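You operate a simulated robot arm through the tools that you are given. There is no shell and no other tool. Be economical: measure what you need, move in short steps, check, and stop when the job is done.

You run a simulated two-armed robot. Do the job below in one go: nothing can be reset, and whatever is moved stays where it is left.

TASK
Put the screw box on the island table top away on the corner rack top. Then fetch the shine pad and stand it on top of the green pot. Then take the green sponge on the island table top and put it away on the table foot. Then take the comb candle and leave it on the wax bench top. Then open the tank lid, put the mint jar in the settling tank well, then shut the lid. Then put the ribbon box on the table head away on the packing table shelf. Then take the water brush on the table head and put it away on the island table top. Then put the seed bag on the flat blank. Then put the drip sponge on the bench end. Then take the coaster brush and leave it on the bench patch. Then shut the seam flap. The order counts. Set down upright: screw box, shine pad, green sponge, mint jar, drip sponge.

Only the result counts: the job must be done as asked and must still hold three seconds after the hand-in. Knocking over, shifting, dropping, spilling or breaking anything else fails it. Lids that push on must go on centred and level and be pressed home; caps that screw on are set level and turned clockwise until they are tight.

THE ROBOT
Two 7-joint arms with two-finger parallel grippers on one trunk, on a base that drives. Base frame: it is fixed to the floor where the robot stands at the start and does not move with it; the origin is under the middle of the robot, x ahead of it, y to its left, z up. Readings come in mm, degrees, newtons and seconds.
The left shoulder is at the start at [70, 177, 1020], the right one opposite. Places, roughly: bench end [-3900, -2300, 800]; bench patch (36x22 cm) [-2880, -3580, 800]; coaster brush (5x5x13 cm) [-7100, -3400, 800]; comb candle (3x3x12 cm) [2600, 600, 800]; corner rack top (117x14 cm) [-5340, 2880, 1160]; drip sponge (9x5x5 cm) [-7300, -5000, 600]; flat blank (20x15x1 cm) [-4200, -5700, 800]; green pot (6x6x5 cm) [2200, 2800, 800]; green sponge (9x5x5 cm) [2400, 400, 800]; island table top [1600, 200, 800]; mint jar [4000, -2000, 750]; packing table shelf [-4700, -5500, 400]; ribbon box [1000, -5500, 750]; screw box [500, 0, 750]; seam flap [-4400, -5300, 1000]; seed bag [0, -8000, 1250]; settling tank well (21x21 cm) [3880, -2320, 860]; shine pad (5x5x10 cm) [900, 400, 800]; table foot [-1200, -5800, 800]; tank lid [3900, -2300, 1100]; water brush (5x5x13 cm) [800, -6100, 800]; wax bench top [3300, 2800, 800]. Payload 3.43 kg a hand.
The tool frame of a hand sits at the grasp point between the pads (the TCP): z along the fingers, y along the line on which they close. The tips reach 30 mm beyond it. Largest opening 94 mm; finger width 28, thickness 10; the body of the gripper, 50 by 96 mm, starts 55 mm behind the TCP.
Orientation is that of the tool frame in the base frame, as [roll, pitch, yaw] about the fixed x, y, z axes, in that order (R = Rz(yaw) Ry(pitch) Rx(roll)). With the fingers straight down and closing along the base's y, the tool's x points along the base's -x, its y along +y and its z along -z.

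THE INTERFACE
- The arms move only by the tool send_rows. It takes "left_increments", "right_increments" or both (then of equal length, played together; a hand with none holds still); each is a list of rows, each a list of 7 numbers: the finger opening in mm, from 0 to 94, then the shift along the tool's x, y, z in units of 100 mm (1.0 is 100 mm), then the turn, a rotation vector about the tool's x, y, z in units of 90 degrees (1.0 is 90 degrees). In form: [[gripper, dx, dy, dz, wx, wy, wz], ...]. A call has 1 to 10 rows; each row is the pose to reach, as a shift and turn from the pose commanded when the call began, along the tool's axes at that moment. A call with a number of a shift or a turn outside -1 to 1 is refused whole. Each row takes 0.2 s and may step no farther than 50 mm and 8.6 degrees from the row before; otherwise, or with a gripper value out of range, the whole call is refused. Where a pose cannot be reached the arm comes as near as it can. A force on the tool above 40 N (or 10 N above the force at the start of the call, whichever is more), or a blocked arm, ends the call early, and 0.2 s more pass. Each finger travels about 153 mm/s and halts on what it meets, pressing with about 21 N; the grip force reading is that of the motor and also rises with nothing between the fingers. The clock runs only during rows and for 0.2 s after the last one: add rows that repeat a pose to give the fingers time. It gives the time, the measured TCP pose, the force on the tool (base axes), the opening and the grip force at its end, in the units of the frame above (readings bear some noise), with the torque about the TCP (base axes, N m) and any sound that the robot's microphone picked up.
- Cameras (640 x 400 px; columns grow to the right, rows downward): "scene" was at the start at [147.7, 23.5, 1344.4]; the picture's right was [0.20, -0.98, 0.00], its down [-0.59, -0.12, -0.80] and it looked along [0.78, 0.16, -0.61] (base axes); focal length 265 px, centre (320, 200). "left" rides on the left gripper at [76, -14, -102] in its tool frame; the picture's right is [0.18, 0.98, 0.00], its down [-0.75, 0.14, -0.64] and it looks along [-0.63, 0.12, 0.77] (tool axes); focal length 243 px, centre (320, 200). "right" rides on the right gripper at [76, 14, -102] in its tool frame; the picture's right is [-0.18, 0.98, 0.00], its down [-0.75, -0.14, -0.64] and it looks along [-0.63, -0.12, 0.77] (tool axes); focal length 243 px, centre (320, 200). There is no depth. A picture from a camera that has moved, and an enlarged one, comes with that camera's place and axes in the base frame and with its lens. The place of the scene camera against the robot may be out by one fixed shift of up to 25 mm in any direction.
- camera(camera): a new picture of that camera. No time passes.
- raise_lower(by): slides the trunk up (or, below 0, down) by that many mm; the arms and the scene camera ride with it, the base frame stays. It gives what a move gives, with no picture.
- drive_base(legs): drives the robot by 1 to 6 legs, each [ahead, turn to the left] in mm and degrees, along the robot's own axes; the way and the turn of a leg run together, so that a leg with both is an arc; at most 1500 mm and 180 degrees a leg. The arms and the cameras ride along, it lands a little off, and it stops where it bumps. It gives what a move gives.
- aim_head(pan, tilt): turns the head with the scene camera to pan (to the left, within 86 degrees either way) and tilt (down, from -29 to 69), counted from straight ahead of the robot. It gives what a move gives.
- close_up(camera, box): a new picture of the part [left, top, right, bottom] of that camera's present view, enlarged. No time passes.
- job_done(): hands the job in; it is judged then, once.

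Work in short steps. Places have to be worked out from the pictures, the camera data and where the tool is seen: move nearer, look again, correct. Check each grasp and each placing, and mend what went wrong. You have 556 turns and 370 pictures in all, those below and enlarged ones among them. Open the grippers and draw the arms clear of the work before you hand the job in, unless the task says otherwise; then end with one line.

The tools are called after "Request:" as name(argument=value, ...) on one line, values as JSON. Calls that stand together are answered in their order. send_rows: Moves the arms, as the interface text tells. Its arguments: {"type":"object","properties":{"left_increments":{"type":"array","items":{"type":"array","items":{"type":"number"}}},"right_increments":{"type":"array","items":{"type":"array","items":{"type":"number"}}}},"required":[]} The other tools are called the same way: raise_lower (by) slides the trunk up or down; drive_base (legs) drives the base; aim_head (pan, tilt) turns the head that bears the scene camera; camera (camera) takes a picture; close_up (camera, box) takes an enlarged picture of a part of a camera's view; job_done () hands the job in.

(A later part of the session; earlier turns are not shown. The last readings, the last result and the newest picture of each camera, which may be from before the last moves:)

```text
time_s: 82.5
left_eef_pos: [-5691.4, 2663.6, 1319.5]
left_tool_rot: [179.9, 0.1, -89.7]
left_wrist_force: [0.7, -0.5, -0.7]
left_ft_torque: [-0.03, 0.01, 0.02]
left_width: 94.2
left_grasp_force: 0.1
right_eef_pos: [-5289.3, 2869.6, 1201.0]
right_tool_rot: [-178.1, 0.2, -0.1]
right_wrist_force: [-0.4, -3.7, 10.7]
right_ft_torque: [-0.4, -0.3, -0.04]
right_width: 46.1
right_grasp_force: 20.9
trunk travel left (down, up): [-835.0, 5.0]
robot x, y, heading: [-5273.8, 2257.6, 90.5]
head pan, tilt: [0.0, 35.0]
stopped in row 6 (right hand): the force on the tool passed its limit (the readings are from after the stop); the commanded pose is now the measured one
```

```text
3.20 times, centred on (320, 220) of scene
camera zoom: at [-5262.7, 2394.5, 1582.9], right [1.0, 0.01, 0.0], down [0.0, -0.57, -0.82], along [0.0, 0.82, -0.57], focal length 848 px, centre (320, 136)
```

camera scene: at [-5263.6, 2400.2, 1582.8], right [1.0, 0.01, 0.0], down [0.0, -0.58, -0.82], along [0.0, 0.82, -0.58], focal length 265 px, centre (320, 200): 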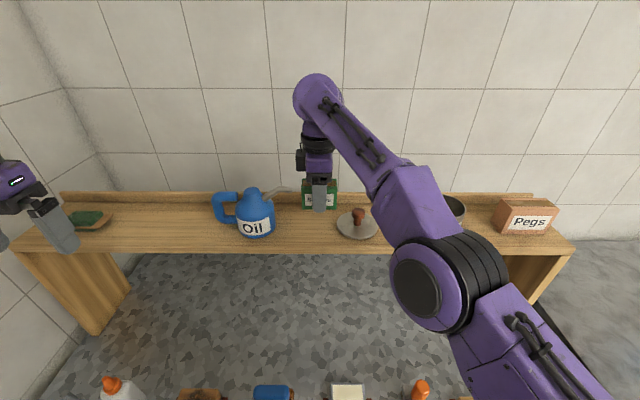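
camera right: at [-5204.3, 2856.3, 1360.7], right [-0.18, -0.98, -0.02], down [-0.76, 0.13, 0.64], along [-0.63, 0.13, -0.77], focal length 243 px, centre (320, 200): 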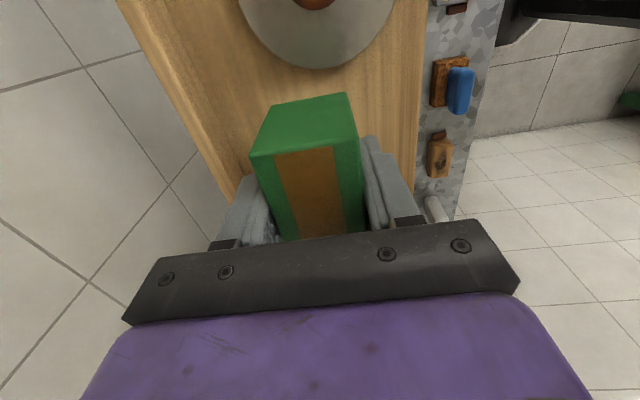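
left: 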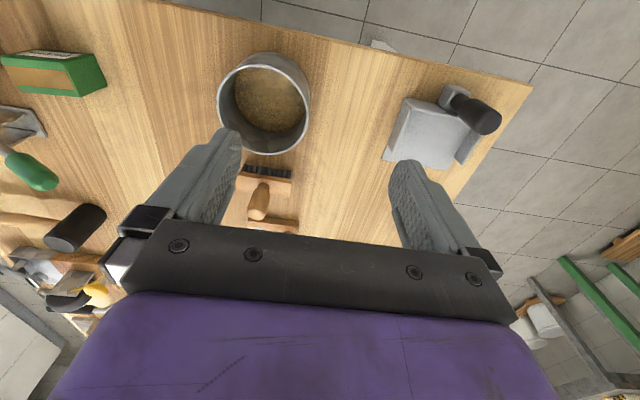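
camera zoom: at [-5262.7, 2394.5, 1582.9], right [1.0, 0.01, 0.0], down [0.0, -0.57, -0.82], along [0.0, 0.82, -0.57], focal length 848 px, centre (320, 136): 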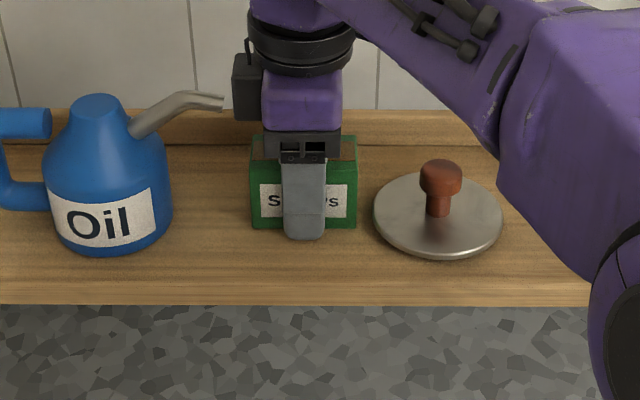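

Contact felt (10.7 N), box resting. I'll release and rise straight up.

Request:
send_rows(right_increments=[[50, 0, 0, 0, 0, 0, 0], [70, 0, 0, 0, 0, 0, 0], [80, 0, 0, 0, 0, 0, 0], [80, 0, 0, -0.15, 0, 0, 0], [80, 0, 0, -0.5, 0, 0, 0], [80, 0, 0, -0.9, 0, 0, 0]])

Request:
close_up(camera="scene", box=[220, 160, 420, 280])

```text
time_s: 83.3
left_eef_pos: [-5692.5, 2665.6, 1317.7]
left_tool_rot: [-180.0, -0.1, -89.7]
left_wrist_force: [0.2, -0.3, 0.6]
left_ft_torque: [0.05, 0.0, 0.0]
left_width: 94.0
left_grasp_force: 0.0
right_eef_pos: [-5288.5, 2874.8, 1202.9]
right_tool_rot: [-177.9, 0.1, -0.1]
right_wrist_force: [1.2, 0.7, 0.7]
right_ft_torque: [-0.02, -0.01, 0.0]
right_width: 78.8
right_grasp_force: 0.0
trunk travel left (down, up): [-835.0, 5.0]
robot x, y, heading: [-5275.8, 2255.9, 90.2]
head pan, tilt: [0.0, 35.0]
stopped in row 4 (right hand): the force on the tool passed its limit (the readings are from after the stop); the commanded pose is now the measured one
```

```text
3.20 times, centred on (320, 220) of scene
camera zoom: at [-5262.9, 2398.1, 1582.5], right [1.0, 0.01, 0.0], down [0.0, -0.57, -0.82], along [0.0, 0.82, -0.57], focal length 848 px, centre (320, 136)
```

zoom: 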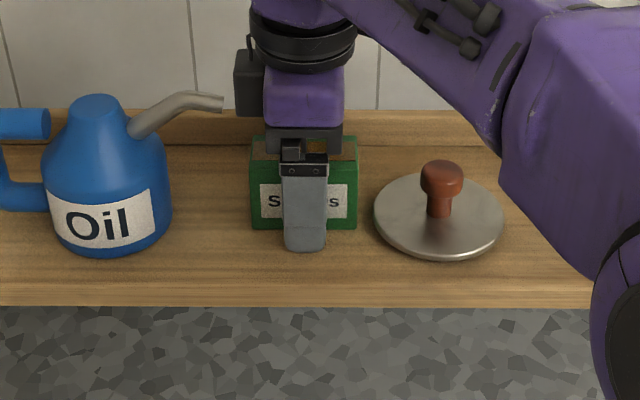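

Released; a transient stopped the call. I'll continue up with the fingers a little narrower.

Request:
send_rows(right_increments=[[70, 0, 0, 0, 0, 0, 0], [70, 0, 0, 0, 0, 0, 0], [70, 0, 0, -0.15, 0, 0, 0], [70, 0, 0, -0.4, 0, 0, 0], [70, 0, 0, -0.7, 0, 0, 0], [70, 0, 0, -1.0, 0, 0, 0]])

Request:
camera(camera="scene")

```text
time_s: 84.7
left_eef_pos: [-5691.8, 2664.6, 1319.2]
left_tool_rot: [-180.0, 0.1, -89.6]
left_wrist_force: [0.1, 0.5, -0.3]
left_ft_torque: [0.01, -0.02, -0.01]
left_width: 94.0
left_grasp_force: 0.1
right_eef_pos: [-5281.1, 2859.6, 1289.4]
right_tool_rot: [-178.0, 0.1, -0.3]
right_wrist_force: [1.1, -0.9, 0.4]
right_ft_torque: [0.0, 0.0, -0.01]
right_width: 69.9
right_grasp_force: 0.0
right hand out of reach, approached as far as the arm can: row 5, 6
trunk travel left (down, up): [-835.0, 5.0]
robot x, y, heading: [-5275.3, 2254.4, 90.5]
head pan, tilt: [0.0, 35.0]
```

```text
335 pictures are left
camera scene: at [-5262.4, 2396.4, 1583.1], right [1.0, 0.01, 0.0], down [0.0, -0.57, -0.82], along [0.0, 0.82, -0.57], focal length 265 px, centre (320, 200)
```

scene: 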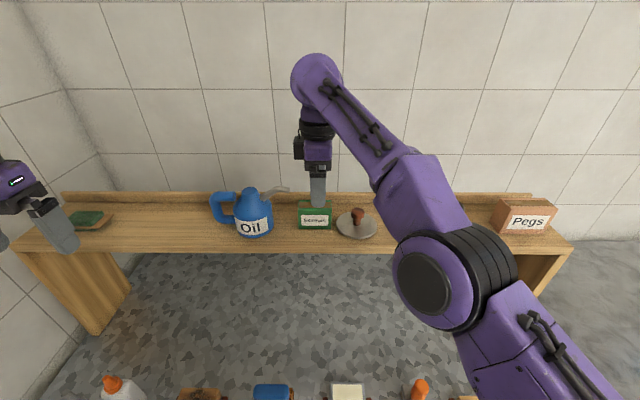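

The screw box stands on the rack. I'll draw the hand back, then drive back and lower the trunk.

Request:
send_rows(right_increments=[[70, 0, 0.3, 0, 0, 0, 0], [70, 0, 0.6, 0, 0, 0, 0], [70, 0, 1.0, 0, 0, 0, 0]])

Request:
send_rows(right_increments=[[70, 0.2, 0.3, 0, 0, 0, 0], [70, 0.4, 0.6, 0, 0, 0, 0], [70, 0.6, 0.8, 0, 0, 0, 0]])

Request:
drive_base(legs=[[-400, 0], [0, -105]])

Request:
raise_lower(by=-220)

Request:
camera(camera="scene")

```text
time_s: 85.5
left_eef_pos: [-5693.5, 2666.4, 1319.5]
left_tool_rot: [179.9, 0.1, -89.7]
left_wrist_force: [-0.1, -0.8, 0.4]
left_ft_torque: [0.03, 0.03, 0.02]
left_width: 94.1
left_grasp_force: 0.1
right_eef_pos: [-5279.7, 2760.1, 1283.7]
right_tool_rot: [-177.8, 0.2, -0.2]
right_wrist_force: [-0.1, -0.5, 0.2]
right_ft_torque: [0.02, -0.01, 0.0]
right_width: 70.0
right_grasp_force: 0.0
trunk travel left (down, up): [-835.0, 5.0]
robot x, y, heading: [-5276.8, 2255.2, 90.2]
head pan, tilt: [0.0, 35.0]
```

```text
time_s: 86.3
left_eef_pos: [-5691.3, 2666.3, 1319.7]
left_tool_rot: [179.9, 0.0, -89.6]
left_wrist_force: [0.3, 0.1, 0.7]
left_ft_torque: [0.01, 0.02, 0.01]
left_width: 94.0
left_grasp_force: 0.0
right_eef_pos: [-5216.9, 2682.5, 1282.6]
right_tool_rot: [-178.0, 0.2, -0.2]
right_wrist_force: [0.1, -0.7, 1.0]
right_ft_torque: [0.02, -0.03, 0.01]
right_width: 70.1
right_grasp_force: 0.1
trunk travel left (down, up): [-835.0, 5.0]
robot x, y, heading: [-5276.4, 2250.3, 90.5]
head pan, tilt: [0.0, 35.0]
```

```text
time_s: 93.2
left_eef_pos: [-4757.2, 2131.5, 1319.1]
left_tool_rot: [-180.0, 0.0, 163.5]
left_wrist_force: [0.0, 1.2, -0.3]
left_ft_torque: [-0.02, 0.03, 0.0]
left_width: 94.0
left_grasp_force: 0.2
right_eef_pos: [-4879.8, 1673.8, 1281.7]
right_tool_rot: [-177.9, 0.1, -107.1]
right_wrist_force: [0.5, 0.3, -0.1]
right_ft_torque: [0.03, 0.03, 0.03]
right_width: 70.0
right_grasp_force: 0.1
trunk travel left (down, up): [-835.0, 5.0]
robot x, y, heading: [-5274.2, 1853.9, -16.6]
head pan, tilt: [0.0, 35.0]
```

```text
time_s: 95.6
left_eef_pos: [-4758.8, 2131.9, 1097.6]
left_tool_rot: [-180.0, 0.0, 163.5]
left_wrist_force: [0.7, -0.2, -0.8]
left_ft_torque: [0.0, 0.0, -0.03]
left_width: 93.9
left_grasp_force: 0.1
right_eef_pos: [-4879.0, 1673.7, 1061.2]
right_tool_rot: [-178.0, 0.1, -107.1]
right_wrist_force: [-0.2, 0.3, 0.3]
right_ft_torque: [0.0, 0.04, 0.01]
right_width: 69.9
right_grasp_force: 0.0
trunk travel left (down, up): [-615.0, 225.0]
robot x, y, heading: [-5270.6, 1851.1, -16.4]
head pan, tilt: [0.0, 35.0]
```

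```text
334 pictures are left
camera scene: at [-5129.4, 1818.6, 1363.0], right [-0.29, -0.96, 0.0], down [-0.55, 0.16, -0.82], along [0.79, -0.23, -0.57], focal length 265 px, centre (320, 200)
```

scene: 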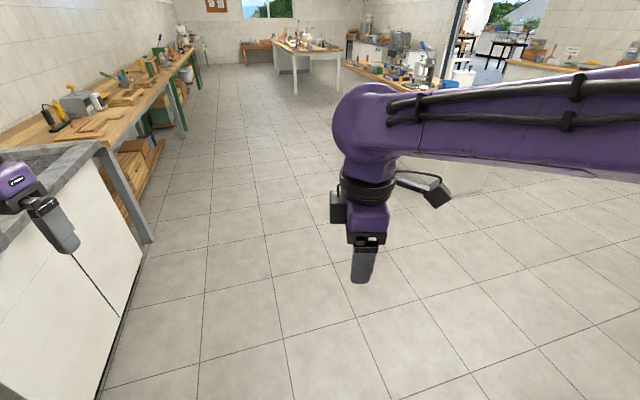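

Path along the north aisle is clear. Driving to about (950, 1150).

Request:
drive_base(legs=[[1500, 0], [0, 13], [1500, 0], [1500, 0], [1500, 0], [280, 0]])

Request:
aim_head(pan=-80, tilt=35)

Request:
camera(camera="scene")

```text
time_s: 126.8
left_eef_pos: [1458.0, 1452.7, 1099.3]
left_tool_rot: [180.0, 0.0, 173.8]
left_wrist_force: [0.7, 0.0, -0.5]
left_ft_torque: [-0.01, 0.0, 0.02]
left_width: 94.4
left_grasp_force: 0.0
right_eef_pos: [1420.4, 979.9, 1061.1]
right_tool_rot: [-177.9, 0.1, -96.8]
right_wrist_force: [0.1, -0.6, -0.6]
right_ft_torque: [-0.02, 0.01, 0.02]
right_width: 70.4
right_grasp_force: 0.1
trunk travel left (down, up): [-615.0, 225.0]
robot x, y, heading: [1002.1, 1085.9, -6.4]
head pan, tilt: [0.0, 35.0]
```

```text
time_s: 128.3
left_eef_pos: [1456.7, 1452.7, 1099.5]
left_tool_rot: [-179.9, 0.0, 173.7]
left_wrist_force: [0.4, 0.6, 0.5]
left_ft_torque: [0.01, 0.03, -0.04]
left_width: 94.1
left_grasp_force: 0.2
right_eef_pos: [1420.3, 980.5, 1060.7]
right_tool_rot: [-177.8, 0.1, -96.7]
right_wrist_force: [0.8, -1.1, 0.3]
right_ft_torque: [-0.05, -0.03, -0.01]
right_width: 70.2
right_grasp_force: 0.0
trunk travel left (down, up): [-615.0, 225.0]
robot x, y, heading: [998.6, 1084.9, -6.2]
head pan, tilt: [-80.0, 35.0]
```

```text
333 pictures are left
camera scene: at [1068.3, 997.5, 1363.0], right [-1.0, -0.07, 0.0], down [-0.04, 0.57, -0.82], along [0.05, -0.82, -0.57], focal length 265 px, centre (320, 200)
```

scene: 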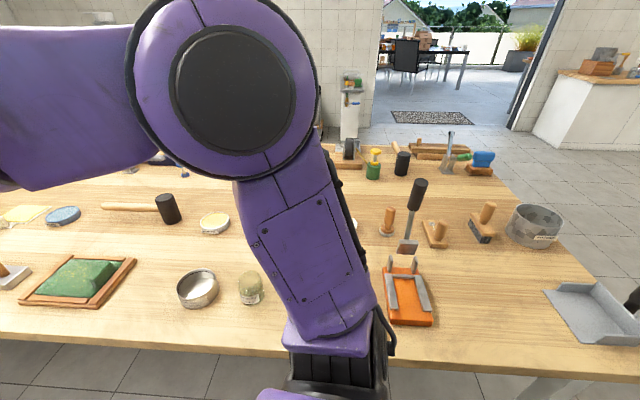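

I judge the wooden-knobbed round piece near (890, 336) to be the shine pad; enlarging to check.

Request:
close_up(camera="scene", box=[340, 170, 520, 290])

```text
3.33 times, centred on (430, 230) of scene
camera zoom: at [1068.3, 997.5, 1363.0], right [-1.0, -0.07, 0.0], down [-0.04, 0.57, -0.82], along [0.05, -0.82, -0.57], focal length 883 px, centre (-47, 100)
```

zoom: 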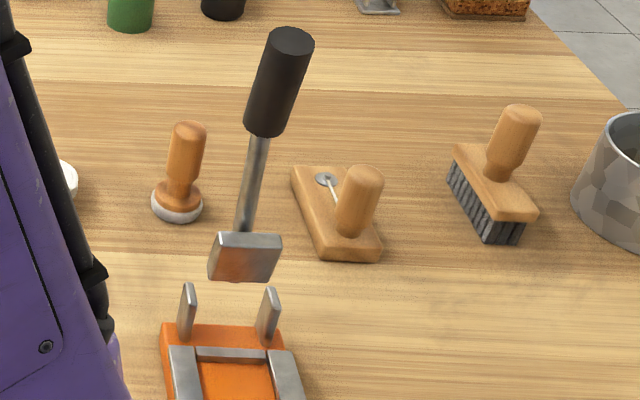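

The shine pad stands at about (895, 350); a tall lever stands at (880, 508), top ≈1085. I'll use the left hand, approaching so the forearm stays east of the lever; first raise the trunk and pull the right hand back.

Request:
raise_lower(by=85)

Request:
send_rows(right_increments=[[70, 0.1, 0.3, -0.1, 0, 0, 0], [70, 0.2, 0.6, -0.2, 0, 0, 0], [70, 0.4, 0.9, -0.3, 0, 0, 0], [70, 0.6, 1.0, -0.4, 0, 0, 0]])

```text
time_s: 129.5
left_eef_pos: [1457.8, 1452.3, 1184.1]
left_tool_rot: [180.0, 0.0, 173.7]
left_wrist_force: [-0.1, 0.7, -0.1]
left_ft_torque: [0.0, 0.0, 0.0]
left_width: 94.0
left_grasp_force: 0.0
right_eef_pos: [1420.4, 980.2, 1147.5]
right_tool_rot: [-177.9, 0.1, -96.8]
right_wrist_force: [-1.0, 0.5, 0.3]
right_ft_torque: [0.0, 0.02, 0.01]
right_width: 70.3
right_grasp_force: 0.0
trunk travel left (down, up): [-700.0, 140.0]
robot x, y, heading: [998.2, 1087.7, -6.3]
head pan, tilt: [-80.0, 35.0]
```

```text
time_s: 130.5
left_eef_pos: [1457.4, 1451.2, 1184.7]
left_tool_rot: [180.0, 0.0, 173.7]
left_wrist_force: [-0.3, 0.2, 0.4]
left_ft_torque: [0.01, 0.01, -0.02]
left_width: 93.7
left_grasp_force: 0.1
right_eef_pos: [1311.4, 929.5, 1182.3]
right_tool_rot: [-177.9, 0.2, -96.9]
right_wrist_force: [0.8, 0.5, -0.5]
right_ft_torque: [0.0, 0.02, -0.02]
right_width: 70.1
right_grasp_force: 0.2
trunk travel left (down, up): [-700.0, 140.0]
robot x, y, heading: [1000.3, 1082.5, -6.2]
head pan, tilt: [-80.0, 35.0]
```

Turning to face south and moving up to the table edge.

Request:
drive_base(legs=[[0, -83.7], [110, 0]])

Request:
aim_head(pan=10, tilt=45)

Request:
camera(camera="scene")

Request:
camera(camera="left")

```text
time_s: 135.2
left_eef_pos: [1428.6, 571.6, 1183.0]
left_tool_rot: [-179.9, 0.1, 91.5]
left_wrist_force: [-0.1, 0.6, -0.5]
left_ft_torque: [0.0, 0.03, 0.01]
left_width: 94.1
left_grasp_force: 0.1
right_eef_pos: [892.8, 646.0, 1182.5]
right_tool_rot: [-177.9, 0.2, -179.0]
right_wrist_force: [0.4, 0.4, 0.2]
right_ft_torque: [-0.02, 0.0, -0.01]
right_width: 69.7
right_grasp_force: 0.0
trunk travel left (down, up): [-700.0, 140.0]
robot x, y, heading: [1009.5, 970.9, -88.5]
head pan, tilt: [-80.0, 35.0]
```

```text
time_s: 136.9
left_eef_pos: [1428.6, 570.2, 1184.0]
left_tool_rot: [179.9, -0.1, 91.5]
left_wrist_force: [0.5, -0.2, -0.1]
left_ft_torque: [-0.02, -0.03, -0.01]
left_width: 93.8
left_grasp_force: 0.1
right_eef_pos: [895.0, 645.4, 1182.6]
right_tool_rot: [-177.9, 0.1, -179.0]
right_wrist_force: [-0.3, -0.1, 0.2]
right_ft_torque: [-0.01, -0.03, 0.02]
right_width: 70.0
right_grasp_force: 0.1
trunk travel left (down, up): [-700.0, 140.0]
robot x, y, heading: [1005.5, 973.5, -88.6]
head pan, tilt: [10.0, 45.0]
```

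```text
331 pictures are left
camera scene: at [1032.9, 850.5, 1433.2], right [-0.98, -0.2, 0.0], down [-0.14, 0.69, -0.71], along [0.14, -0.69, -0.71], focal length 265 px, centre (320, 200)
```

scene: 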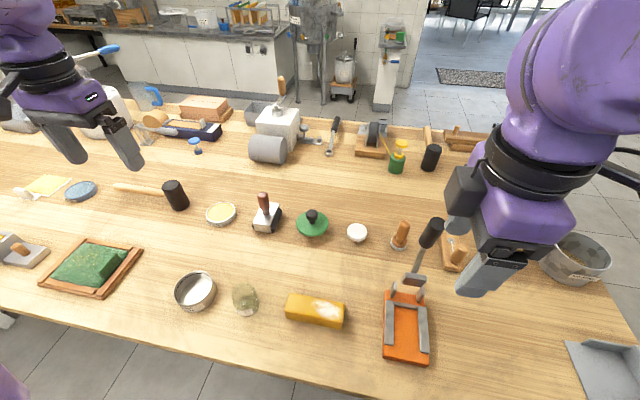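

```text
330 pictures are left
camera left: at [1412.1, 646.3, 1286.0], right [0.98, 0.21, 0.0], down [0.16, -0.75, 0.64], along [0.14, -0.63, -0.77], focal length 243 px, centre (320, 200)
```

left: 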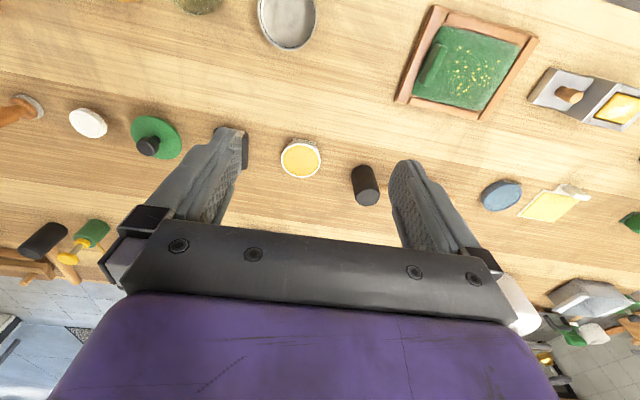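

I'll bring the left hand across, east of the lever, in 100 mm steps while descending to ~1020.

Request:
send_rows(left_increments=[[94, -0.1, -0.4, 0.1, 0, 0, 0], [94, -0.2, -0.8, 0.2, 0, 0, 0], [94, -0.3, -1.0, 0.4, 0, 0, 0]])

Request:
send_rows(left_increments=[[94, -0.1, -0.4, 0.1, 0, 0, 0], [94, -0.2, -0.8, 0.2, 0, 0, 0], [94, -0.3, -1.0, 0.4, 0, 0, 0]])

Request:
send_rows(left_increments=[[94, -0.1, -0.4, 0.1, 0, 0, 0], [94, -0.2, -0.8, 0.2, 0, 0, 0], [94, -0.4, -1.0, 0.4, 0, 0, 0]])

Request:
send_rows(left_increments=[[94, -0.1, -0.4, 0.1, 0, 0, 0], [94, -0.3, -0.8, 0.2, 0, 0, 0], [94, -0.6, -0.9, 0.4, 0, 0, 0]])

Request:
camera(camera="scene")

Request:
camera(camera="left")

```text
time_s: 137.7
left_eef_pos: [1329.5, 538.0, 1143.5]
left_tool_rot: [-179.9, 0.0, 91.6]
left_wrist_force: [-0.1, -0.3, -0.3]
left_ft_torque: [0.01, 0.03, -0.02]
left_width: 93.9
left_grasp_force: 0.2
right_eef_pos: [894.7, 645.4, 1182.6]
right_tool_rot: [-178.0, 0.2, -179.0]
right_wrist_force: [-0.3, -0.5, -0.1]
right_ft_torque: [0.05, 0.02, -0.03]
right_width: 70.1
right_grasp_force: 0.0
trunk travel left (down, up): [-700.0, 140.0]
robot x, y, heading: [1002.7, 976.0, -88.3]
head pan, tilt: [10.0, 45.0]
```

```text
time_s: 138.5
left_eef_pos: [1232.6, 504.9, 1104.8]
left_tool_rot: [180.0, 0.0, 91.5]
left_wrist_force: [-0.4, -0.6, 0.3]
left_ft_torque: [0.04, -0.03, 0.02]
left_width: 94.2
left_grasp_force: 0.0
right_eef_pos: [893.9, 645.1, 1183.2]
right_tool_rot: [-177.9, 0.1, -179.0]
right_wrist_force: [0.3, 0.0, -0.1]
right_ft_torque: [0.01, -0.01, -0.02]
right_width: 70.1
right_grasp_force: 0.1
trunk travel left (down, up): [-700.0, 140.0]
robot x, y, heading: [1002.3, 974.0, -88.5]
head pan, tilt: [10.0, 45.0]
```

```text
time_s: 139.3
left_eef_pos: [1132.6, 461.7, 1063.6]
left_tool_rot: [-180.0, 0.0, 91.5]
left_wrist_force: [-0.2, 0.3, -0.1]
left_ft_torque: [0.0, 0.01, 0.02]
left_width: 93.9
left_grasp_force: 0.1
right_eef_pos: [895.3, 644.8, 1182.9]
right_tool_rot: [-178.0, 0.1, -179.0]
right_wrist_force: [0.7, -0.3, -0.9]
right_ft_torque: [0.03, -0.02, 0.0]
right_width: 70.0
right_grasp_force: 0.1
trunk travel left (down, up): [-700.0, 140.0]
robot x, y, heading: [1006.7, 973.5, -88.3]
head pan, tilt: [10.0, 45.0]
```

```text
time_s: 140.1
left_eef_pos: [1044.0, 396.9, 1022.1]
left_tool_rot: [179.8, -0.1, 91.4]
left_wrist_force: [0.6, -0.7, 0.5]
left_ft_torque: [0.02, -0.04, -0.01]
left_width: 93.8
left_grasp_force: 0.0
right_eef_pos: [894.2, 644.1, 1181.9]
right_tool_rot: [-178.0, 0.1, -179.0]
right_wrist_force: [-0.1, -0.4, 0.1]
right_ft_torque: [0.03, 0.03, -0.02]
right_width: 70.1
right_grasp_force: 0.0
trunk travel left (down, up): [-700.0, 140.0]
robot x, y, heading: [1002.0, 975.1, -88.6]
head pan, tilt: [10.0, 45.0]
```

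```text
329 pictures are left
camera scene: at [1033.7, 848.3, 1432.9], right [-0.98, -0.2, 0.0], down [-0.14, 0.69, -0.71], along [0.14, -0.69, -0.71], focal length 265 px, centre (320, 200)
```

scene: 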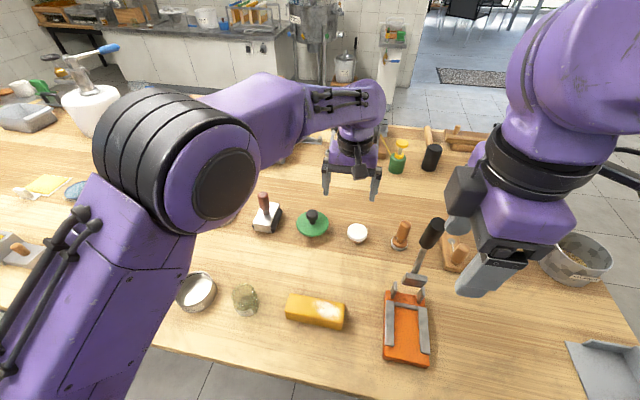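

```text
328 pictures are left
camera left: at [1026.4, 471.4, 1123.4], right [0.98, 0.21, 0.0], down [0.16, -0.75, 0.64], along [0.14, -0.63, -0.77], focal length 243 px, centre (320, 200)
```

left: 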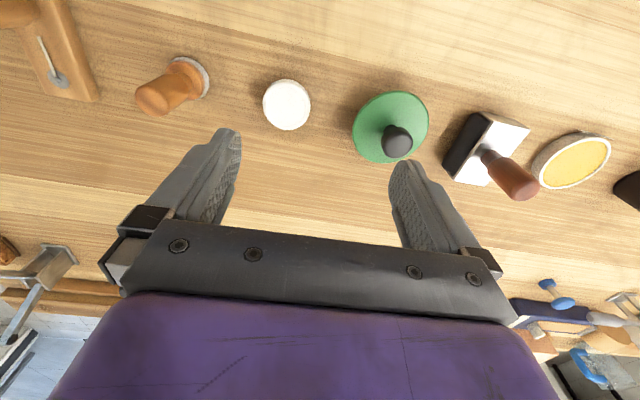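

The elbow stays east, so the lever is no trouble. Pad at about (892, 366); moving over it and lowering to ~930.

Request:
send_rows(left_increments=[[94, -0.1, -0.4, 0, 0, 0, 0], [94, -0.2, -0.8, 0, 0, 0, 0], [94, -0.27, -1.0, 0, 0, 0, 0]])

Request:
send_rows(left_increments=[[94, 0, -0.3, 0, 0, 0, 0], [94, 0, -0.52, 0.1, 0, 0, 0], [94, 0, -0.52, 0.5, 0, 0, 0], [94, 0, -0.52, 0.7, 0, 0, 0]])

Request:
camera(camera="left")

Request:
camera(camera="scene")

```text
time_s: 140.9
left_eef_pos: [937.2, 380.7, 1025.0]
left_tool_rot: [179.6, 0.3, 89.0]
left_wrist_force: [0.2, -0.4, 0.1]
left_ft_torque: [-0.04, -0.02, -0.02]
left_width: 94.2
left_grasp_force: 0.1
left hand out of reach, approached as far as the arm can: row 3
right_eef_pos: [891.4, 646.7, 1183.2]
right_tool_rot: [-177.8, 0.3, -179.0]
right_wrist_force: [0.8, -1.6, -0.9]
right_ft_torque: [-0.03, -0.04, 0.03]
right_width: 69.9
right_grasp_force: 0.0
trunk travel left (down, up): [-700.0, 140.0]
robot x, y, heading: [1002.0, 976.0, -88.5]
head pan, tilt: [10.0, 45.0]
```

```text
time_s: 141.9
left_eef_pos: [930.1, 374.7, 990.7]
left_tool_rot: [-180.0, 0.2, 91.1]
left_wrist_force: [0.0, -0.7, -0.7]
left_ft_torque: [0.03, 0.0, 0.01]
left_width: 94.1
left_grasp_force: 0.0
left hand out of reach, approached as far as the arm can: row 1, 2, 3, 4
right_eef_pos: [894.0, 643.9, 1182.0]
right_tool_rot: [-177.9, 0.1, -179.0]
right_wrist_force: [-0.2, -0.3, -0.7]
right_ft_torque: [0.03, -0.03, 0.0]
right_width: 69.9
right_grasp_force: 0.0
trunk travel left (down, up): [-700.0, 140.0]
robot x, y, heading: [1006.3, 974.3, -88.5]
head pan, tilt: [10.0, 45.0]
```

```text
327 pictures are left
camera left: at [913.7, 451.1, 1091.9], right [0.98, 0.2, 0.0], down [0.16, -0.75, 0.65], along [0.13, -0.63, -0.76], focal length 243 px, centre (320, 200)
```

left: 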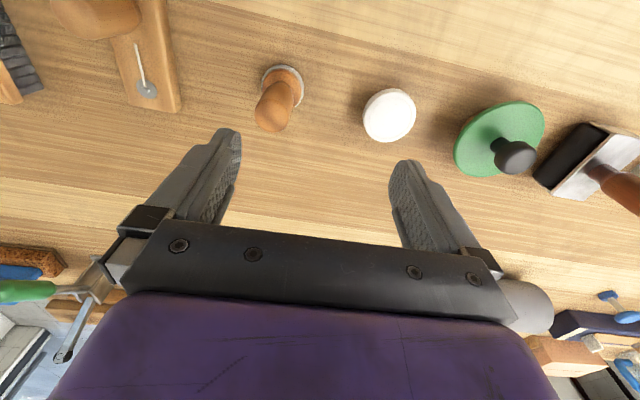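

```text
326 pictures are left
camera scene: at [1032.6, 848.2, 1433.0], right [-0.98, -0.2, 0.0], down [-0.14, 0.69, -0.71], along [0.14, -0.69, -0.71], focal length 265 px, centre (320, 200)
```

scene: 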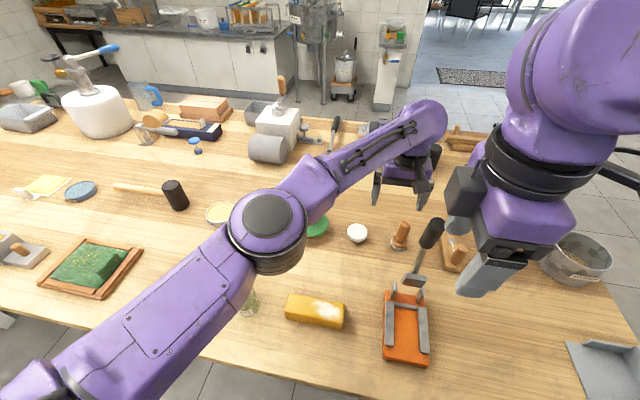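

Slightly out of reach. I'll back the hand east, turn the base 15° right, which brings the left shoulder nearer, and approach again.

Request:
send_rows(left_increments=[[94, 0, 0.4, -0.1, 0, 0, 0], [94, 0, 0.8, -0.2, 0, 0, 0], [94, 0, 1.0, -0.3, 0, 0, 0]])

Request:
send_rows(left_increments=[[94, 0, 0.4, -0.1, 0, 0, 0], [94, 0, 0.8, -0.2, 0, 0, 0]])

Request:
drive_base(legs=[[0, -15]])

Request:
camera(camera="left")

```text
time_s: 142.7
left_eef_pos: [1027.9, 380.2, 1021.1]
left_tool_rot: [-180.0, -0.1, 91.5]
left_wrist_force: [-0.4, -0.1, 0.7]
left_ft_torque: [0.03, -0.01, 0.01]
left_width: 94.1
left_grasp_force: 0.0
right_eef_pos: [892.5, 646.5, 1182.3]
right_tool_rot: [-178.0, 0.2, -179.0]
right_wrist_force: [-0.1, 0.4, 0.7]
right_ft_torque: [0.01, 0.03, 0.01]
right_width: 69.9
right_grasp_force: 0.0
trunk travel left (down, up): [-700.0, 140.0]
robot x, y, heading: [1000.8, 975.4, -88.5]
head pan, tilt: [10.0, 45.0]
```

```text
time_s: 143.3
left_eef_pos: [1109.9, 380.5, 1039.0]
left_tool_rot: [180.0, 0.0, 91.5]
left_wrist_force: [0.6, 1.0, -0.3]
left_ft_torque: [0.01, 0.03, 0.0]
left_width: 94.2
left_grasp_force: 0.1
right_eef_pos: [894.5, 646.6, 1182.8]
right_tool_rot: [-177.9, 0.1, -179.0]
right_wrist_force: [0.0, 0.4, -0.2]
right_ft_torque: [-0.02, 0.02, -0.04]
right_width: 70.6
right_grasp_force: 0.1
trunk travel left (down, up): [-700.0, 140.0]
robot x, y, heading: [1001.6, 976.4, -88.5]
head pan, tilt: [10.0, 45.0]
```

```text
time_s: 144.5
left_eef_pos: [958.7, 372.4, 1039.1]
left_tool_rot: [-179.9, -0.1, 77.1]
left_wrist_force: [-0.2, 0.1, -1.1]
left_ft_torque: [-0.01, -0.04, 0.03]
left_width: 94.2
left_grasp_force: 0.2
right_eef_pos: [815.6, 683.0, 1181.2]
right_tool_rot: [-177.9, 0.2, 166.7]
right_wrist_force: [-0.3, 0.2, -0.4]
right_ft_torque: [0.01, -0.01, -0.02]
right_width: 70.3
right_grasp_force: 0.0
trunk travel left (down, up): [-700.0, 140.0]
robot x, y, heading: [1002.1, 975.7, -103.2]
head pan, tilt: [10.0, 45.0]
```

```text
325 pictures are left
camera left: at [960.6, 449.2, 1140.3], right [1.0, -0.04, 0.0], down [-0.03, -0.77, 0.64], along [-0.03, -0.64, -0.77], focal length 243 px, centre (320, 200)
```

left: 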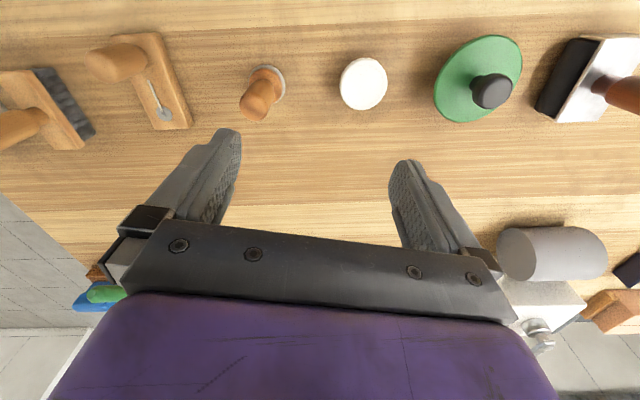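

Pad at (891, 370). Moving over it and down.

Request:
send_rows(left_increments=[[94, -0.08, -0.33, 0, 0, 0, 0], [94, -0.17, -0.66, 0, 0, 0, 0], [94, -0.17, -0.66, 0.4, 0, 0, 0], [94, -0.17, -0.66, 0.8, 0, 0, 0], [94, -0.17, -0.66, 0.8, 0, 0, 0]])

Request:
camera(camera="left")

Request:
camera(camera="scene")

```text
time_s: 145.7
left_eef_pos: [887.9, 367.9, 957.0]
left_tool_rot: [179.9, 0.0, 77.1]
left_wrist_force: [-0.1, -0.7, 0.3]
left_ft_torque: [0.02, -0.02, 0.0]
left_width: 94.0
left_grasp_force: 0.0
right_eef_pos: [814.9, 683.3, 1183.1]
right_tool_rot: [-177.9, 0.3, 166.6]
right_wrist_force: [0.1, 0.5, 0.0]
right_ft_torque: [0.03, -0.01, 0.06]
right_width: 69.9
right_grasp_force: 0.1
trunk travel left (down, up): [-700.0, 140.0]
robot x, y, heading: [1004.1, 974.3, -103.1]
head pan, tilt: [10.0, 45.0]
```

```text
324 pictures are left
camera left: at [890.9, 445.4, 1060.0], right [1.0, -0.04, 0.0], down [-0.03, -0.77, 0.64], along [-0.03, -0.64, -0.77], focal length 243 px, centre (320, 200)
```

left: 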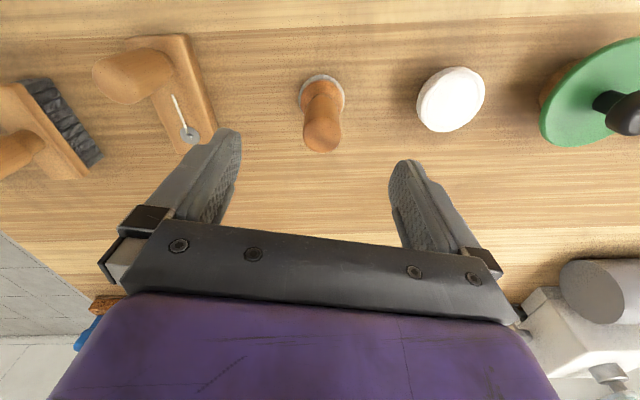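

```text
323 pictures are left
camera scene: at [1000.0, 850.8, 1433.2], right [-1.0, 0.05, 0.0], down [0.04, 0.71, -0.71], along [-0.04, -0.71, -0.71], focal length 265 px, centre (320, 200)
```

scene: 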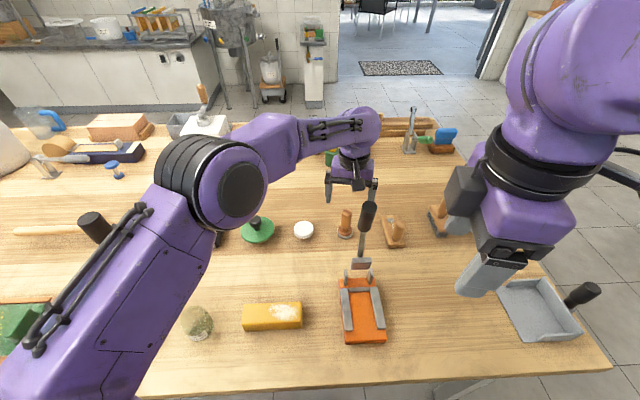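

Centred on the knob. Descend 75 mm and close, holding to read the width.

Request:
send_rows(left_increments=[[94, 0, 0, 0.4, 0, 0, 0], [94, 0, 0, 0.75, 0, 0, 0], [94, 0, 0, 0.75, 0, 0, 0], [40, 0, 0, 0.75, 0, 0, 0], [5, 0, 0, 0.75, 0, 0, 0], [5, 0, 0, 0.75, 0, 0, 0], [5, 0, 0, 0.75, 0, 0, 0]])

Request:
camera(camera="left")

```text
time_s: 147.3
left_eef_pos: [886.0, 368.1, 882.7]
left_tool_rot: [-180.0, 0.0, 77.1]
left_wrist_force: [-0.2, 0.8, -1.6]
left_ft_torque: [0.08, 0.04, 0.02]
left_width: 27.8
left_grasp_force: 20.7
right_eef_pos: [815.0, 683.4, 1182.8]
right_tool_rot: [-177.8, 0.3, 166.7]
right_wrist_force: [-0.2, 0.1, -0.1]
right_ft_torque: [-0.01, 0.01, -0.04]
right_width: 69.9
right_grasp_force: 0.1
trunk travel left (down, up): [-700.0, 140.0]
robot x, y, heading: [1004.4, 973.9, -103.0]
head pan, tilt: [10.0, 45.0]
```

```text
322 pictures are left
camera left: at [887.8, 445.8, 985.3], right [1.0, -0.04, 0.0], down [-0.03, -0.77, 0.64], along [-0.03, -0.64, -0.77], focal length 243 px, centre (320, 200)
```

left: 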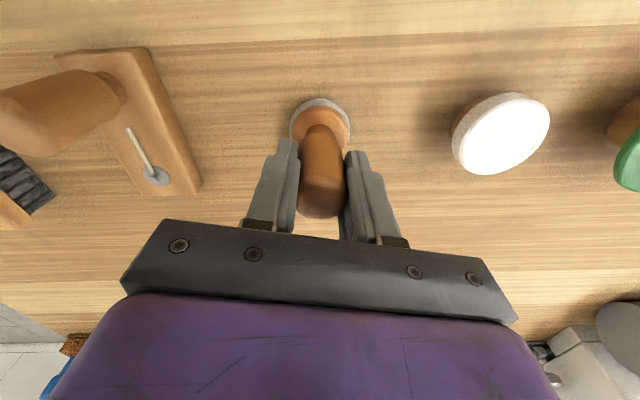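

Gripped at 27.8 mm. Lifting and drawing it east, then backing off.

Request:
send_rows(left_increments=[[5, 0, 0, -0.15, 0, 0, 0], [5, 0, 0, -0.4, 0, 0, 0], [5, 0, 0, -0.7, 0, 0, 0], [5, 0, 0, -1.0, 0, 0, 0]])

Request:
send_rows(left_increments=[[5, 0, 0.2, -0.3, 0, 0, 0], [5, 0, 0.5, -0.5, 0, 0, 0], [5, 0, 0.9, -0.7, 0, 0, 0], [5, 0, 1.0, -1.0, 0, 0, 0]])

Request:
send_rows(left_increments=[[5, 0.2, 0.4, -0.1, 0, 0, 0], [5, 0.5, 0.8, -0.2, 0, 0, 0], [5, 0.8, 1.0, -0.4, 0, 0, 0]])

Request:
camera(camera="left")

```text
time_s: 148.3
left_eef_pos: [889.6, 370.3, 985.3]
left_tool_rot: [180.0, 0.1, 77.0]
left_wrist_force: [0.6, -0.1, -0.3]
left_ft_torque: [-0.01, -0.01, 0.0]
left_width: 27.9
left_grasp_force: 20.6
right_eef_pos: [817.3, 683.6, 1183.0]
right_tool_rot: [-177.8, 0.0, 166.6]
right_wrist_force: [0.3, 0.5, -0.3]
right_ft_torque: [-0.02, 0.03, -0.01]
right_width: 70.1
right_grasp_force: 0.0
trunk travel left (down, up): [-700.0, 140.0]
robot x, y, heading: [1000.0, 968.5, -102.9]
head pan, tilt: [10.0, 45.0]
```

```text
time_s: 149.3
left_eef_pos: [989.1, 345.1, 1084.4]
left_tool_rot: [179.9, 0.1, 77.1]
left_wrist_force: [-0.1, 0.4, 0.6]
left_ft_torque: [-0.04, -0.01, 0.03]
left_width: 27.5
left_grasp_force: 20.9
right_eef_pos: [815.7, 683.7, 1183.2]
right_tool_rot: [-177.8, 0.2, 166.6]
right_wrist_force: [-0.5, -0.5, -1.6]
right_ft_torque: [-0.01, 0.01, 0.0]
right_width: 69.9
right_grasp_force: 0.1
trunk travel left (down, up): [-700.0, 140.0]
robot x, y, heading: [1000.9, 971.4, -102.8]
head pan, tilt: [10.0, 45.0]
```

```text
refused: row 2 steps farther than a row can; nothing moved
```

```text
321 pictures are left
camera left: at [991.6, 422.4, 1186.5], right [1.0, -0.04, 0.0], down [-0.03, -0.77, 0.64], along [-0.02, -0.64, -0.77], focal length 243 px, centre (320, 200)
```

left: 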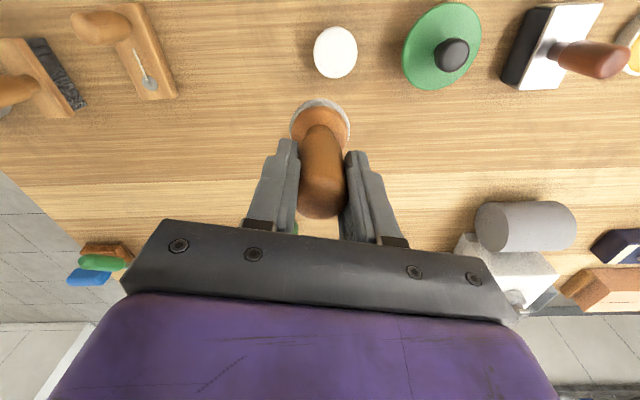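

Pad held. Lift a little more, back off from the table, and turn toward the north-east bench.

Request:
send_rows(left_increments=[[5, 0.1, 0.3, -0.1, 0, 0, 0], [5, 0.2, 0.6, -0.2, 0, 0, 0], [5, 0.3, 0.9, -0.4, 0, 0, 0]])

Request:
drive_base(legs=[[-450, 0], [0, 135]])

Request:
aim_head(pan=20, tilt=20)

Request:
camera(camera="scene")

```text
time_s: 150.1
left_eef_pos: [1081.9, 356.5, 1123.9]
left_tool_rot: [-179.9, -0.1, 77.0]
left_wrist_force: [-0.9, 0.3, -0.2]
left_ft_torque: [-0.01, 0.02, 0.01]
left_width: 27.8
left_grasp_force: 21.3
right_eef_pos: [816.4, 683.1, 1182.8]
right_tool_rot: [-177.9, 0.1, 166.6]
right_wrist_force: [0.3, 0.6, 0.0]
right_ft_torque: [0.03, 0.02, 0.01]
right_width: 70.1
right_grasp_force: 0.1
trunk travel left (down, up): [-700.0, 140.0]
robot x, y, heading: [1000.4, 973.3, -102.8]
head pan, tilt: [10.0, 45.0]
```

```text
time_s: 158.4
left_eef_pos: [1485.0, 1908.5, 1124.4]
left_tool_rot: [-179.9, -0.1, -147.7]
left_wrist_force: [0.2, -0.3, -0.8]
left_ft_torque: [0.04, 0.01, -0.02]
left_width: 27.4
left_grasp_force: 21.5
right_eef_pos: [1442.5, 1490.3, 1183.0]
right_tool_rot: [-178.0, 0.2, -58.4]
right_wrist_force: [0.2, -0.4, -0.5]
right_ft_torque: [-0.01, 0.03, 0.02]
right_width: 69.9
right_grasp_force: 0.0
trunk travel left (down, up): [-700.0, 140.0]
robot x, y, heading: [1103.9, 1413.7, 32.2]
head pan, tilt: [10.0, 45.0]
```

```text
time_s: 159.3
left_eef_pos: [1485.2, 1908.3, 1123.5]
left_tool_rot: [180.0, 0.1, -147.7]
left_wrist_force: [0.3, -1.2, -0.5]
left_ft_torque: [0.0, 0.03, 0.01]
left_width: 27.5
left_grasp_force: 21.0
right_eef_pos: [1443.7, 1490.1, 1182.4]
right_tool_rot: [-177.9, 0.2, -58.3]
right_wrist_force: [0.2, -0.9, -0.3]
right_ft_torque: [-0.01, 0.02, -0.02]
right_width: 70.0
right_grasp_force: 0.1
trunk travel left (down, up): [-700.0, 140.0]
robot x, y, heading: [1103.2, 1416.8, 32.4]
head pan, tilt: [20.0, 20.0]
```

```text
320 pictures are left
camera scene: at [1216.3, 1522.4, 1471.7], right [0.79, -0.61, 0.0], down [-0.21, -0.27, -0.94], along [0.58, 0.74, -0.34], focal length 265 px, centre (320, 200)
```

scene: 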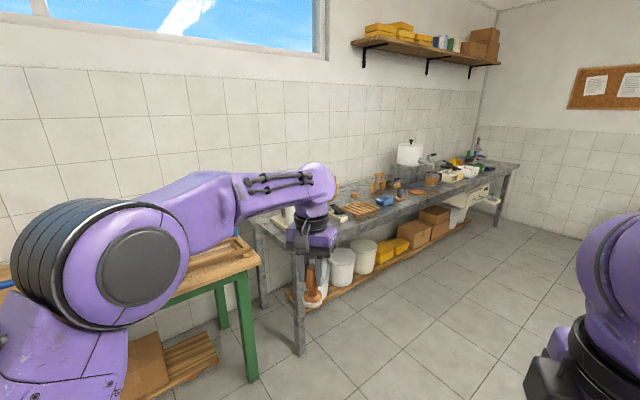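

The grey bench begins at x≈1900 with its front at y≈2570. Driving to about (2230, 2040) and facing it.

Request:
drive_base(legs=[[0, -3], [1290, 0], [0, 60]])

Request:
aim_head(pan=0, tilt=30)

Request:
camera(camera="scene")

```text
time_s: 168.6
left_eef_pos: [1979.8, 2621.1, 1124.4]
left_tool_rot: [179.9, -0.1, -91.0]
left_wrist_force: [17.9, 5.6, 1.8]
left_ft_torque: [0.36, -1.31, -0.14]
left_width: 33.0
left_grasp_force: 20.2
right_eef_pos: [2306.0, 2357.1, 1181.9]
right_tool_rot: [-177.9, 0.3, -1.4]
right_wrist_force: [0.1, 0.9, 0.5]
right_ft_torque: [0.01, -0.02, 0.0]
right_width: 70.2
right_grasp_force: 0.0
trunk travel left (down, up): [-700.0, 140.0]
robot x, y, heading: [2180.1, 2030.0, 89.0]
head pan, tilt: [20.0, 20.0]
```

```text
time_s: 169.4
left_eef_pos: [1980.4, 2621.8, 1124.7]
left_tool_rot: [-180.0, 0.0, -90.8]
left_wrist_force: [15.8, 1.3, -0.9]
left_ft_torque: [0.07, -1.17, -0.06]
left_width: 32.3
left_grasp_force: 21.9
right_eef_pos: [2305.9, 2357.9, 1182.4]
right_tool_rot: [-177.9, 0.3, -1.3]
right_wrist_force: [-0.5, -0.6, -0.3]
right_ft_torque: [0.0, 0.03, 0.02]
right_width: 70.0
right_grasp_force: 0.1
trunk travel left (down, up): [-700.0, 140.0]
robot x, y, heading: [2181.0, 2035.2, 89.1]
head pan, tilt: [0.0, 30.0]
```

```text
319 pictures are left
camera scene: at [2199.8, 2179.0, 1455.7], right [1.0, -0.02, 0.0], down [-0.01, -0.5, -0.87], along [0.01, 0.87, -0.5], focal length 265 px, centre (320, 200)
```

scene: 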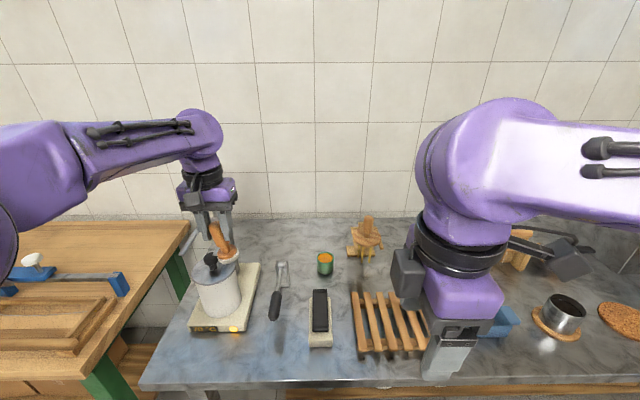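

The pad touched a tall canister on the bench (17 N sideways). I'll ease the hand back to +x and lift clear straight away.

Request:
send_rows(left_increments=[[5, 0, -0.15, 0, 0, 0, 0], [5, 0, -0.3, 0, 0, 0, 0], [5, 0, -0.45, -0.1, 0, 0, 0], [5, 0.1, -0.45, -0.4, 0, 0, 0], [5, 0.2, -0.45, -0.7, 0, 0, 0]])

Request:
camera(camera="scene")

Request:
camera(camera="left")

```text
time_s: 170.6
left_eef_pos: [2022.5, 2599.8, 1195.5]
left_tool_rot: [179.9, 0.1, -91.0]
left_wrist_force: [0.0, -1.0, -0.6]
left_ft_torque: [0.0, 0.03, -0.01]
left_width: 27.4
left_grasp_force: 20.8
right_eef_pos: [2303.1, 2356.0, 1182.9]
right_tool_rot: [-177.9, 0.1, -1.3]
right_wrist_force: [-0.5, -0.2, 0.2]
right_ft_torque: [0.03, -0.02, 0.01]
right_width: 70.1
right_grasp_force: 0.0
trunk travel left (down, up): [-700.0, 140.0]
robot x, y, heading: [2180.6, 2033.8, 89.2]
head pan, tilt: [0.0, 30.0]
```

```text
318 pictures are left
camera scene: at [2195.5, 2177.6, 1455.8], right [1.0, -0.02, 0.0], down [-0.01, -0.5, -0.87], along [0.01, 0.87, -0.5], focal length 265 px, centre (320, 200)
```

scene: 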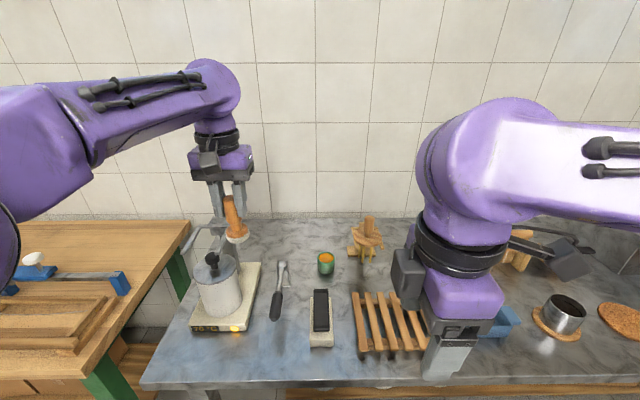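

```text
317 pictures are left
camera left: at [2035.4, 2523.1, 1297.4], right [-0.99, -0.17, 0.0], down [-0.13, 0.76, 0.64], along [-0.11, 0.63, -0.77], focal length 243 px, centre (320, 200)
```

left: 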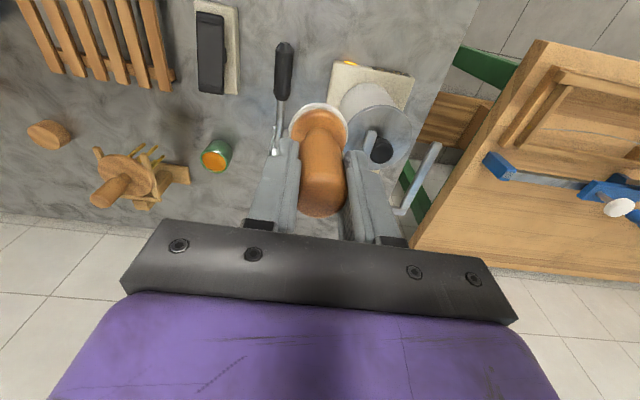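

The machine still stands on its plate and the pad is held straight. I'll shift the hand right, drive 230 mm nearer, then line up on the green pot near (2210, 2810).

Request:
send_rows(left_increments=[[5, 0, -0.4, 0, 0, 0, 0], [5, 0, -0.8, 0, 0, 0, 0], [5, 0, -1.0, 0, 0, 0, 0]])

Request:
drive_base(legs=[[230, 0]])

Request:
camera(camera="scene")

Request:
camera(camera="left")

```text
time_s: 171.4
left_eef_pos: [2122.4, 2598.1, 1193.9]
left_tool_rot: [-179.9, 0.0, -90.8]
left_wrist_force: [-0.5, -0.5, -0.6]
left_ft_torque: [-0.02, -0.02, -0.01]
left_width: 27.4
left_grasp_force: 20.9
right_eef_pos: [2301.9, 2356.4, 1181.8]
right_tool_rot: [-177.9, 0.2, -1.4]
right_wrist_force: [-0.3, 0.2, 0.2]
right_ft_torque: [0.0, -0.01, 0.01]
right_width: 70.0
right_grasp_force: 0.1
trunk travel left (down, up): [-700.0, 140.0]
robot x, y, heading: [2179.2, 2031.8, 89.0]
head pan, tilt: [0.0, 30.0]
```

```text
time_s: 173.2
left_eef_pos: [2129.8, 2829.2, 1194.3]
left_tool_rot: [-180.0, 0.1, -91.2]
left_wrist_force: [-0.3, 1.0, -0.4]
left_ft_torque: [0.02, 0.01, -0.03]
left_width: 27.3
left_grasp_force: 21.0
right_eef_pos: [2308.8, 2585.9, 1182.9]
right_tool_rot: [-177.8, 0.2, -1.6]
right_wrist_force: [-0.9, -0.1, -0.2]
right_ft_torque: [0.0, 0.02, -0.05]
right_width: 70.1
right_grasp_force: 0.2
trunk travel left (down, up): [-700.0, 140.0]
robot x, y, heading: [2184.5, 2261.9, 88.6]
head pan, tilt: [0.0, 30.0]
```

```text
316 pictures are left
camera scene: at [2200.3, 2409.0, 1455.9], right [1.0, -0.02, 0.0], down [-0.01, -0.5, -0.87], along [0.02, 0.87, -0.5], focal length 265 px, centre (320, 200)
```

scene: 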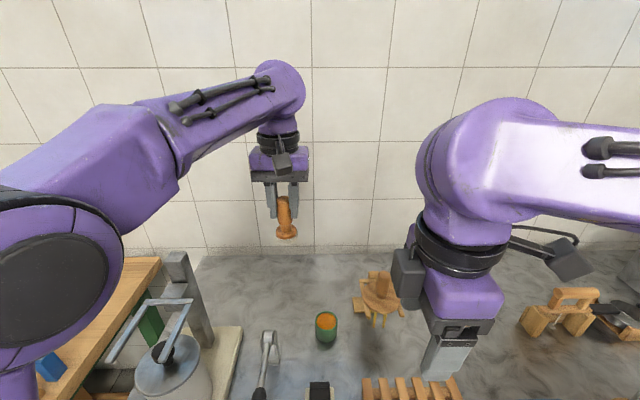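

```text
315 pictures are left
camera left: at [2141.5, 2751.7, 1295.9], right [-0.99, -0.16, 0.0], down [-0.13, 0.76, 0.64], along [-0.1, 0.63, -0.77], focal length 243 px, centre (320, 200)
```

left: 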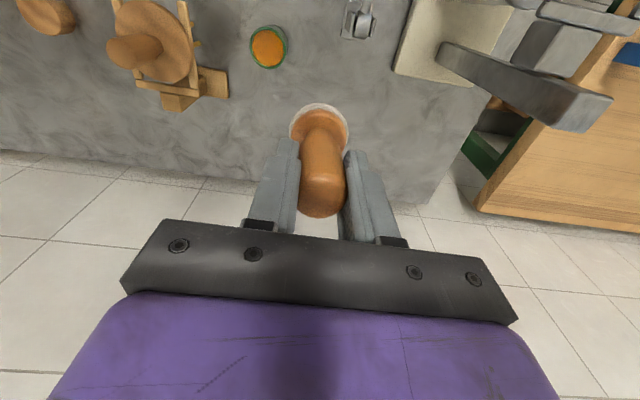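

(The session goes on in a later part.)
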